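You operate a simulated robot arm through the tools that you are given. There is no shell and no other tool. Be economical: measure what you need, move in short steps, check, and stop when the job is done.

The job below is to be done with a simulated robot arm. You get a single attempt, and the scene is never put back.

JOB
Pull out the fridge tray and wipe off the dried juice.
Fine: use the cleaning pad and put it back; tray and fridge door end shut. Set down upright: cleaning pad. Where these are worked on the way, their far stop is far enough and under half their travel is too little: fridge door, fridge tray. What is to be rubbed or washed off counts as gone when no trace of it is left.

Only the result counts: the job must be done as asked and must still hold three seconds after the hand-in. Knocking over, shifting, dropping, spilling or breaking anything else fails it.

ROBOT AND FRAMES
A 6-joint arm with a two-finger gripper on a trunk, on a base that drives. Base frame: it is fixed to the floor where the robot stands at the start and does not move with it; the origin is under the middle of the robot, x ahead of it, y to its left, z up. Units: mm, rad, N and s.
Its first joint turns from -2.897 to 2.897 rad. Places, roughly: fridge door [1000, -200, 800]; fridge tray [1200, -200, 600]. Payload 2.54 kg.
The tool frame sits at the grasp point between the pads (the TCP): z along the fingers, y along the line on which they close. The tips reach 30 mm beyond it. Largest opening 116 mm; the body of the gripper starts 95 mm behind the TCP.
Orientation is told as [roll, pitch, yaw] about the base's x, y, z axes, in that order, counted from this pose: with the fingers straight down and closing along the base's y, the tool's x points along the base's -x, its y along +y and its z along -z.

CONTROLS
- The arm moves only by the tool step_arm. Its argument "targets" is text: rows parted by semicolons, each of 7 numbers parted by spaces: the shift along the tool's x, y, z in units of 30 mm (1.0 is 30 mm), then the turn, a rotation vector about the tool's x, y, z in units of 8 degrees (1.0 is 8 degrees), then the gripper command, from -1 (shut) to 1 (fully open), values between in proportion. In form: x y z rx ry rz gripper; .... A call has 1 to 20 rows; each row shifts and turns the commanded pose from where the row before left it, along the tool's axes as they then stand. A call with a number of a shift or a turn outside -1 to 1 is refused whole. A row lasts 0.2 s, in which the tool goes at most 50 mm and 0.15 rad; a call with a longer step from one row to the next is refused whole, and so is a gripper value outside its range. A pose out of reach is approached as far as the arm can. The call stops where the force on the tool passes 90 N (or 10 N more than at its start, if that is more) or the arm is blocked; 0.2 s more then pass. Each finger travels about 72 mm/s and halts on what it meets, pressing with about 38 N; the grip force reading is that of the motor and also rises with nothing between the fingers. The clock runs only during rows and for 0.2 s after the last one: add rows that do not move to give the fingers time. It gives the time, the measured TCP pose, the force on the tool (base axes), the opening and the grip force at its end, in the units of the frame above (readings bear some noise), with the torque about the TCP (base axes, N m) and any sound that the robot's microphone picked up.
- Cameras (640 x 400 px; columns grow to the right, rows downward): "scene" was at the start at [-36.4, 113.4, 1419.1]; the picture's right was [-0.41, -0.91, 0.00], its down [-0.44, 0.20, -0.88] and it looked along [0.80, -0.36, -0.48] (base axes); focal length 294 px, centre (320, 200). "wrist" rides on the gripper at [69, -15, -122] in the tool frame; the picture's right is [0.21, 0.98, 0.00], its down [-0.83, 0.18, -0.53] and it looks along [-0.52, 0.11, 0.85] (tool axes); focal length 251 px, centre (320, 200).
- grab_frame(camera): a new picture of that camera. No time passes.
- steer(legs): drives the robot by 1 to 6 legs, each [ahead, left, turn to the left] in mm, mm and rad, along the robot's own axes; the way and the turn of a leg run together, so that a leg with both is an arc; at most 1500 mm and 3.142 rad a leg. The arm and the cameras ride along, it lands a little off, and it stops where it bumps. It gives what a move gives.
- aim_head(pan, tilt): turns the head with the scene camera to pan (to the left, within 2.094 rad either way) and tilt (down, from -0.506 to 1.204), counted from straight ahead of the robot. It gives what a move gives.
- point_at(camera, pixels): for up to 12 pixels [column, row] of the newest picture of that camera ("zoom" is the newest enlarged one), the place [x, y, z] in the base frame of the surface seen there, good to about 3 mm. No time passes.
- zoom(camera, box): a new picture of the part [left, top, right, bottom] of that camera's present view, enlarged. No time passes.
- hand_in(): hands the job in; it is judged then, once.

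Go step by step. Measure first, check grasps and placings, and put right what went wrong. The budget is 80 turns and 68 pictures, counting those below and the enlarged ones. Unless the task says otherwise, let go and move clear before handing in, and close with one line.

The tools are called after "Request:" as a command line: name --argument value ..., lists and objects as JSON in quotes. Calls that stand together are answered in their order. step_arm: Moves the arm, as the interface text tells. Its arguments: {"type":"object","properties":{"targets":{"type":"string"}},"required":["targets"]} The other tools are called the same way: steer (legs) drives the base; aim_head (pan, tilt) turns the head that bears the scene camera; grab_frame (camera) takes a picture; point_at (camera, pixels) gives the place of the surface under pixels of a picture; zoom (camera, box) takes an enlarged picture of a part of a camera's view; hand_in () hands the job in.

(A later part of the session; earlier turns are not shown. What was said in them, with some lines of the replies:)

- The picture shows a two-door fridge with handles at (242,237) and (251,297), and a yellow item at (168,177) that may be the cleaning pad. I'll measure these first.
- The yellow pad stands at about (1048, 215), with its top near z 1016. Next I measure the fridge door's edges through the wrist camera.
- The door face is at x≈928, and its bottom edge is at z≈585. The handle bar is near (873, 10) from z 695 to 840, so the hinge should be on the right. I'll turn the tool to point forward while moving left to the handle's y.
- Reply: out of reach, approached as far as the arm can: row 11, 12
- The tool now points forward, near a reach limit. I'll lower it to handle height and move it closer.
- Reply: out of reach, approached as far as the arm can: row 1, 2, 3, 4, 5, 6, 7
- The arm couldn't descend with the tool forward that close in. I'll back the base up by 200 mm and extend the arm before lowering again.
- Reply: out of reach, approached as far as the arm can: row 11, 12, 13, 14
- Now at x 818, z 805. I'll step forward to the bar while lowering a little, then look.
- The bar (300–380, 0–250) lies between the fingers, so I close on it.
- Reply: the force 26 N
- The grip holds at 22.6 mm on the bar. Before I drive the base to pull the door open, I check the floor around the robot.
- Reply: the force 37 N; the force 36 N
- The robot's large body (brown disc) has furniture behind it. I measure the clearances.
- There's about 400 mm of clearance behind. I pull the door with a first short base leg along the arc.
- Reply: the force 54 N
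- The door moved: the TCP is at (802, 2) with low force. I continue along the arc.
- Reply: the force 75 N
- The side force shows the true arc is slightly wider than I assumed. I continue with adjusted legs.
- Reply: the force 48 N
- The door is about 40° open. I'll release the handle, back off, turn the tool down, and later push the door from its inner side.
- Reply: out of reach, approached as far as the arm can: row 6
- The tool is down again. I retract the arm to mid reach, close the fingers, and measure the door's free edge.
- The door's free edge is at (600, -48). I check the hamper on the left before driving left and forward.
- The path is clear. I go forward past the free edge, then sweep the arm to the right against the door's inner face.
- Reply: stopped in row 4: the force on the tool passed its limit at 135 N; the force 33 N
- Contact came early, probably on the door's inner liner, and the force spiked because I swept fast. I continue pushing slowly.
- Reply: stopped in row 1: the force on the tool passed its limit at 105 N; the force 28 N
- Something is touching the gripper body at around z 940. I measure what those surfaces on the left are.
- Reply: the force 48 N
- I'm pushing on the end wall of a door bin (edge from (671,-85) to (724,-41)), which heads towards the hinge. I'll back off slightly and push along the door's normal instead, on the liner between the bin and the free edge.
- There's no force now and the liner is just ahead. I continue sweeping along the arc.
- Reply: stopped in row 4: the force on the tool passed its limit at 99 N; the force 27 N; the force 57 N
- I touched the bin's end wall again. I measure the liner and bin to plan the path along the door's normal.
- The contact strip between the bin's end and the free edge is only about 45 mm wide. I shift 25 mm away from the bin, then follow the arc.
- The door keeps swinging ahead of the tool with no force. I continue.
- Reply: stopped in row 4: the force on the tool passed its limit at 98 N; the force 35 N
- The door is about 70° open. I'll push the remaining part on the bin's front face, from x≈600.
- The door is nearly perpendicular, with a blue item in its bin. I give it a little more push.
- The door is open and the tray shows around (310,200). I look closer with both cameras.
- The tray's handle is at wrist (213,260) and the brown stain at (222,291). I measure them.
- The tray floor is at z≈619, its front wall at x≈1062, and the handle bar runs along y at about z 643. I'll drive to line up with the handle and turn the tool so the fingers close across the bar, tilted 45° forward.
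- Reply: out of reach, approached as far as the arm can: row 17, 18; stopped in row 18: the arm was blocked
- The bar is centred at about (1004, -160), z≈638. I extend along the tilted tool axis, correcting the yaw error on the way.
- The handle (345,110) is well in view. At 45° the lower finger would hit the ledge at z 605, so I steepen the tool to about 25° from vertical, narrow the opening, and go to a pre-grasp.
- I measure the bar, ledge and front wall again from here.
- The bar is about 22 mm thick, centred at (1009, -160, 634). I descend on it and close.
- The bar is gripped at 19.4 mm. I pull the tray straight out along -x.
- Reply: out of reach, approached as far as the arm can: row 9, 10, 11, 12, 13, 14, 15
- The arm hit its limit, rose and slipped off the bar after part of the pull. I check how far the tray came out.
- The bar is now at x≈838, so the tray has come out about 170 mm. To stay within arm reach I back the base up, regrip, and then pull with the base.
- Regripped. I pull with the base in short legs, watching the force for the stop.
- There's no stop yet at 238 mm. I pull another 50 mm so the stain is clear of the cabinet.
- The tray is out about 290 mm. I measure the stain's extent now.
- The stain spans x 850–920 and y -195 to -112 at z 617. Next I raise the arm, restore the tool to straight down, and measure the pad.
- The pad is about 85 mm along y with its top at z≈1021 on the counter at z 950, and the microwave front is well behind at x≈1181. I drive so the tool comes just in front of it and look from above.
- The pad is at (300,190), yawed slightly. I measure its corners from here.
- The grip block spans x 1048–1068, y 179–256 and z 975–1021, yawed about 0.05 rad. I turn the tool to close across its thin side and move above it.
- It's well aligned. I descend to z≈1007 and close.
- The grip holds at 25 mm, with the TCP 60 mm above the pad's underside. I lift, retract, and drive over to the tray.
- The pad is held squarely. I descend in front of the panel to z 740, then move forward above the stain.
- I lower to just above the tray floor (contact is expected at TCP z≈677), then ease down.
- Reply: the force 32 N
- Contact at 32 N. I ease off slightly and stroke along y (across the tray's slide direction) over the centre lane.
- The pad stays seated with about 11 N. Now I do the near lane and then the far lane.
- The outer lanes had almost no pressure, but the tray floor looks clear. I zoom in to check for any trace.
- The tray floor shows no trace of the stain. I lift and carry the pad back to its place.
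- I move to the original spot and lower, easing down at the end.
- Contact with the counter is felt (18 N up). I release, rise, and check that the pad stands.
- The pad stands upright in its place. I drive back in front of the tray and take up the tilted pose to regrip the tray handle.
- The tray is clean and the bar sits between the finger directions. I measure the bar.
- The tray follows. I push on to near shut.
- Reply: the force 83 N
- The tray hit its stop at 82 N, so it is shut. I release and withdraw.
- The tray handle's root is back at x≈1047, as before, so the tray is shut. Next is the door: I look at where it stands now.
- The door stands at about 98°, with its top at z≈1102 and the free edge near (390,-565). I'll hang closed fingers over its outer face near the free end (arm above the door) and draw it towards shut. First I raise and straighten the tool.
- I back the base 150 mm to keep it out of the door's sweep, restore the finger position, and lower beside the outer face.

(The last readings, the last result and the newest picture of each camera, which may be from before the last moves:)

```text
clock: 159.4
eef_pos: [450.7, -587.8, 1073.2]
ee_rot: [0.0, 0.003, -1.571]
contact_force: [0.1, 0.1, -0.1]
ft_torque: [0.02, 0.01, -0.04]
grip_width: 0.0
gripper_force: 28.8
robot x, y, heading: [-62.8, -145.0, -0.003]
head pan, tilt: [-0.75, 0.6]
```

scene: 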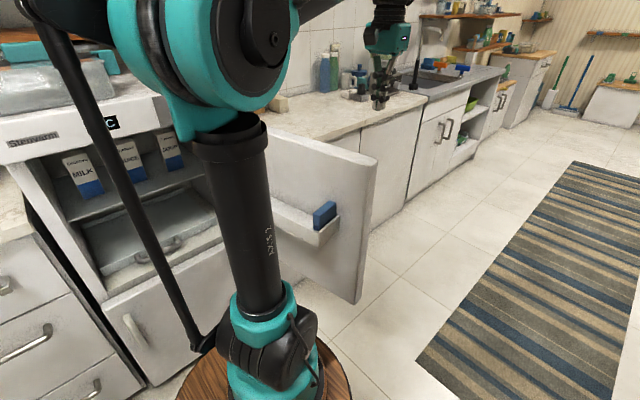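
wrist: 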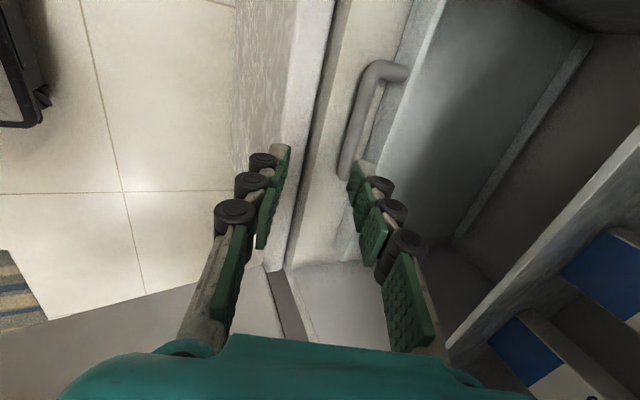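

Request:
step_arm --targets "0.45 0 0 0 0 0 -1;0.45 0 0 0 0 0 -1;0.45 0 0 0 0 0 -1;0.45 0 0 0 0 0 -1;0.45 0 0 0 0 0 -1;0.45 0 0 0 0 0 -1;0.45 0 0 0 0 0 -1;0.45 0 0 0 0 0 -1;0.45 0 0 0 0 0 -1;0.45 0 0 0 0 0 -1;0.45 0 0 0 0 0 -1;0.45 0.03 0 0 0 0 -1;0.45 0.05 0 0 0 0 -1;0.45 0.08 0 0 0 0 -1;0.45 0.1 0 0 0 0 -1;0.45 0.12 0 0 0 0 -1;0.45 0.14 0 0 0 0 -1;0.45 0.16 0 0 0 0 -1"

Request:
grab_frame --camera "scene"

```text
clock: 163.2
eef_pos: [470.7, -343.1, 1073.1]
ee_rot: [0.0, 0.003, -1.571]
contact_force: [-0.1, 0.3, -0.2]
ft_torque: [0.0, 0.01, 0.03]
grip_width: 0.0
gripper_force: 28.8
robot x, y, heading: [-63.7, -147.2, 0.001]
head pan, tilt: [-0.75, 0.6]
```

```text
10 pictures are left
```

scene: 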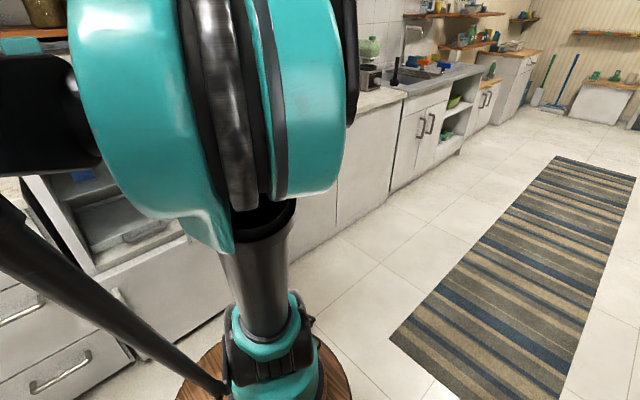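

The door has swung in behind the arm. I continue the arc.

Request:
step_arm --targets "0.45 0.16 0 0 0 0 -1;0.45 0.17 0 0 0 0 -1;0.45 0.18 0 0 0 0 -1;0.45 0.18 0 0 0 0 -1;0.45 0.18 0 0 0 0 -1;0.45 0.18 0 0 0 0 -1;0.45 0.18 0 0 0 0 -1;0.45 0.2 0 0 0 0 -1;0.45 0.2 0 0 0 0 -1;0.38 0.33 0 0 0 0 -1;0.38 0.33 0 0 0 0 -1;0.38 0.33 0 0 0 0 -1;0.38 0.33 0 0 0 0 -1;0.38 0.33 0 0 0 0 -1;0.38 0.33 0 0 0 0 -1;0.38 0.33 0 0 0 0 -1;0.38 0.33 0 0 0 0 -1;0.38 0.33 0 0 0 0 -1;0.38 0.33 0 0 0 0 -1"

Request:
aim_head --pan -0.15 --tilt 0.5

Request:
grab_frame --camera "scene"

```text
clock: 167.2
eef_pos: [616.4, -108.3, 1072.6]
ee_rot: [-0.002, 0.003, -1.572]
contact_force: [-0.3, -0.5, 0.1]
ft_torque: [0.02, -0.02, 0.01]
grip_width: 0.0
gripper_force: 28.8
robot x, y, heading: [-63.3, -143.6, -0.006]
head pan, tilt: [-0.75, 0.6]
```

```text
clock: 168.2
eef_pos: [617.5, -107.1, 1073.2]
ee_rot: [-0.001, 0.004, -1.572]
contact_force: [0.6, 0.1, 0.8]
ft_torque: [0.03, 0.02, -0.01]
grip_width: 0.0
gripper_force: 28.5
robot x, y, heading: [-62.4, -139.5, -0.005]
head pan, tilt: [-0.15, 0.499]
```

```text
9 pictures are left
```

scene: 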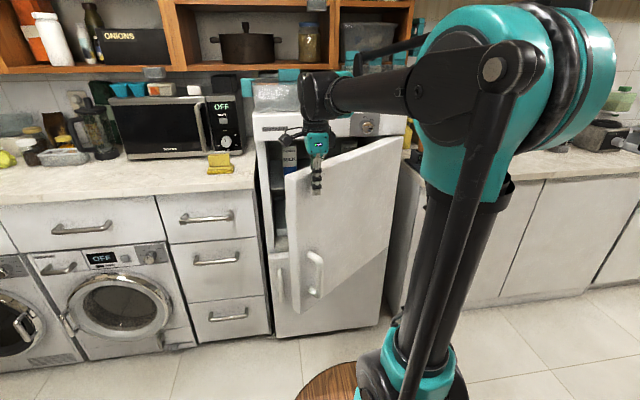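

The door is about 33° from shut with the fingers in front of it. To keep the wrist clear of the panel above, I back off, tilt the tool forward 40°, lower to z≈930 above the handle, and then push.

Request:
step_arm --targets "-0.3 -0.8 0 0 0 0 -1;-0.2 -0.8 0 0 0 0 -1;0 0 0 -1 0 0 -1;0 0 0 -1 0 0 -1;0 0 0 -1 0 0 -1;0 0 0 -1 0 0 -1;0 0 0 -1 0 0 -1;0 -0.675 0.675 0 0 0 -1;0 -0.675 0.675 0 0 0 -1;0 -0.675 0.675 0 0 0 -1;0 -0.675 0.675 0 0 0 -1;0 -0.675 0.675 0 0 0 -1;0 0 0 0 0 0 -1"

```text
clock: 171.0
eef_pos: [555.7, -122.5, 932.0]
ee_rot: [0.699, 0.004, -1.571]
contact_force: [0.4, 0.3, -0.1]
ft_torque: [-0.02, -0.02, 0.03]
grip_width: 0.0
gripper_force: 28.7
robot x, y, heading: [-61.3, -141.6, -0.008]
head pan, tilt: [-0.15, 0.499]
```

Request:
step_arm --targets "0.2 0.383 0.32 0 0 0 -1;0.2 0.383 0.32 0 0 0 -1;0.2 0.383 0.32 0 0 0 -1;0.2 0.383 0.32 0 0 0 -1;0.2 0.383 0.32 0 0 0 -1;0.2 0.383 0.32 0 0 0 -1;0.2 0.383 0.32 0 0 0 -1;0.2 0.383 0.32 0 0 0 -1;0.2 0.383 0.32 0 0 0 -1;0.2 0.383 0.32 0 0 0 -1;0.15 0.383 0.32 0 0 0 -1;0.15 0.383 0.32 0 0 0 -1;0.1 0.383 0.32 0 0 0 -1;0.1 0.383 0.32 0 0 0 -1;0.1 0.383 0.32 0 0 0 -1;0.1 0.383 0.32 0 0 0 -1"

Request:
grab_frame --camera "scene"

```text
clock: 174.4
eef_pos: [795.6, -42.0, 933.4]
ee_rot: [0.698, 0.004, -1.572]
contact_force: [-0.8, 0.2, 0.2]
ft_torque: [-0.02, -0.02, -0.02]
grip_width: 0.0
gripper_force: 28.6
robot x, y, heading: [-64.6, -148.3, -0.009]
head pan, tilt: [-0.15, 0.499]
```

```text
8 pictures are left
```

scene: 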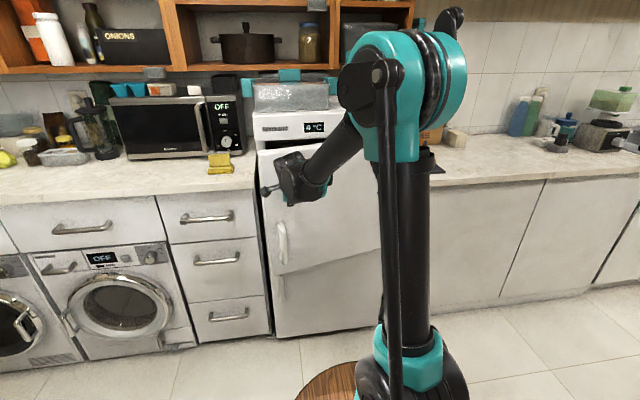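

Nearly shut. I push on slowly until the stop is felt.

Request:
step_arm --targets "0 0.3 0.25 0 0 0 -1;0 0.3 0.25 0 0 0 -1;0 0.3 0.25 0 0 0 -1;0 0.3 0.25 0 0 0 -1;0 0.3 0.25 0 0 0 -1;0 0.3 0.25 0 0 0 -1;0 0.3 0.25 0 0 0 -1;0 0.3 0.25 0 0 0 -1;0 0.25 0.2 0 0 0 -1;0 0.25 0.2 0 0 0 -1;0 0.25 0.2 0 0 0 -1;0 0.2 0.16 0 0 0 -1;0 0.2 0.16 0 0 0 -1;0 0.2 0.16 0 0 0 -1"

```text
clock: 176.8
eef_pos: [907.0, -41.5, 930.8]
ee_rot: [0.685, 0.004, -1.572]
contact_force: [-31.7, -2.2, 11.2]
ft_torque: [-0.04, 0.13, -0.04]
grip_width: 0.2
gripper_force: 28.7
robot x, y, heading: [-63.4, -145.1, -0.007]
head pan, tilt: [-0.15, 0.499]
stopped in row 12: the force on the tool passed its limit at 108 N (the readings are from after the stop); the commanded pose is now the measured one
```

The stop came at 108 N with the fingertip at x≈926, matching the shut door face. I retreat and verify.

Request:
step_arm --targets "0 -0.383 -0.32 0 0 0 -1;0 -0.766 -0.64 0 0 0 -1;0 -0.766 -0.64 0 0 0 -1;0 -0.766 -0.64 0 0 0 -1;0 -0.766 -0.64 0 0 0 -1;0 -0.766 -0.64 0 0 0 -1;0 -0.3 -0.9 0 0 0 -1;0 -0.3 -0.9 0 0 0 -1;0 0 0 0 0 0 -1;0 0 0 0 0 0 -1"

Request:
grab_frame --camera "scene"

Request:
point_at --camera "scene" --pixels '[[262, 165], [265, 200], [330, 220], [270, 240], [283, 240], [320, 250], [222, 160], [268, 150]]'

Request:
zoom --camera "scene" --box '[190, 100, 390, 340]'

```text
clock: 179.0
eef_pos: [695.3, -41.4, 961.3]
ee_rot: [0.683, 0.003, -1.57]
contact_force: [0.0, -0.7, -0.3]
ft_torque: [-0.03, 0.0, 0.0]
grip_width: 0.0
gripper_force: 28.9
robot x, y, heading: [-63.1, -144.6, 0.002]
head pan, tilt: [-0.15, 0.499]
```

```text
7 pictures are left
```

scene: 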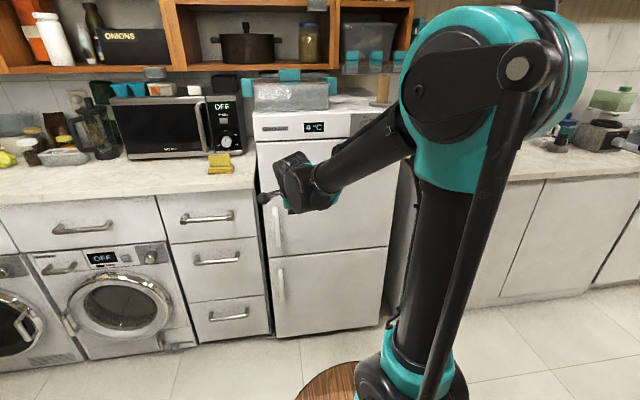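

```text
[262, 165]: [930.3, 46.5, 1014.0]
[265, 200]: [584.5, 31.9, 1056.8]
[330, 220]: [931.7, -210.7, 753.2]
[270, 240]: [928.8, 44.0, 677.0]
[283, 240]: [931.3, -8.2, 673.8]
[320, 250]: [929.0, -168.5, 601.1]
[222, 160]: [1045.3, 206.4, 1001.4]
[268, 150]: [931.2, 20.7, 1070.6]
```

```text
1.67 times, centred on (290, 220) of scene
```

zoom: 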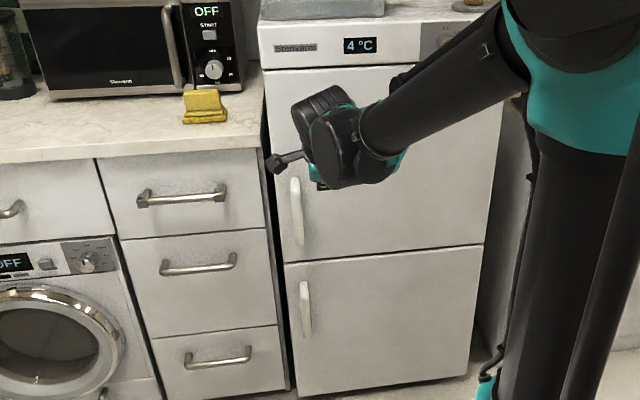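

The door face reads x≈929–931 across its whole width, which matches the shut position at the start. The pad stands upright in its place, the tray is shut, and the arm is clear, so I hand in.

Request:
hand_in

```text
The job is handed in.
```

The dried juice is wiped off the fridge tray with no trace visible in the last close-up, the tray and fridge door are shut, and the cleaning pad is back upright in its place on the counter.
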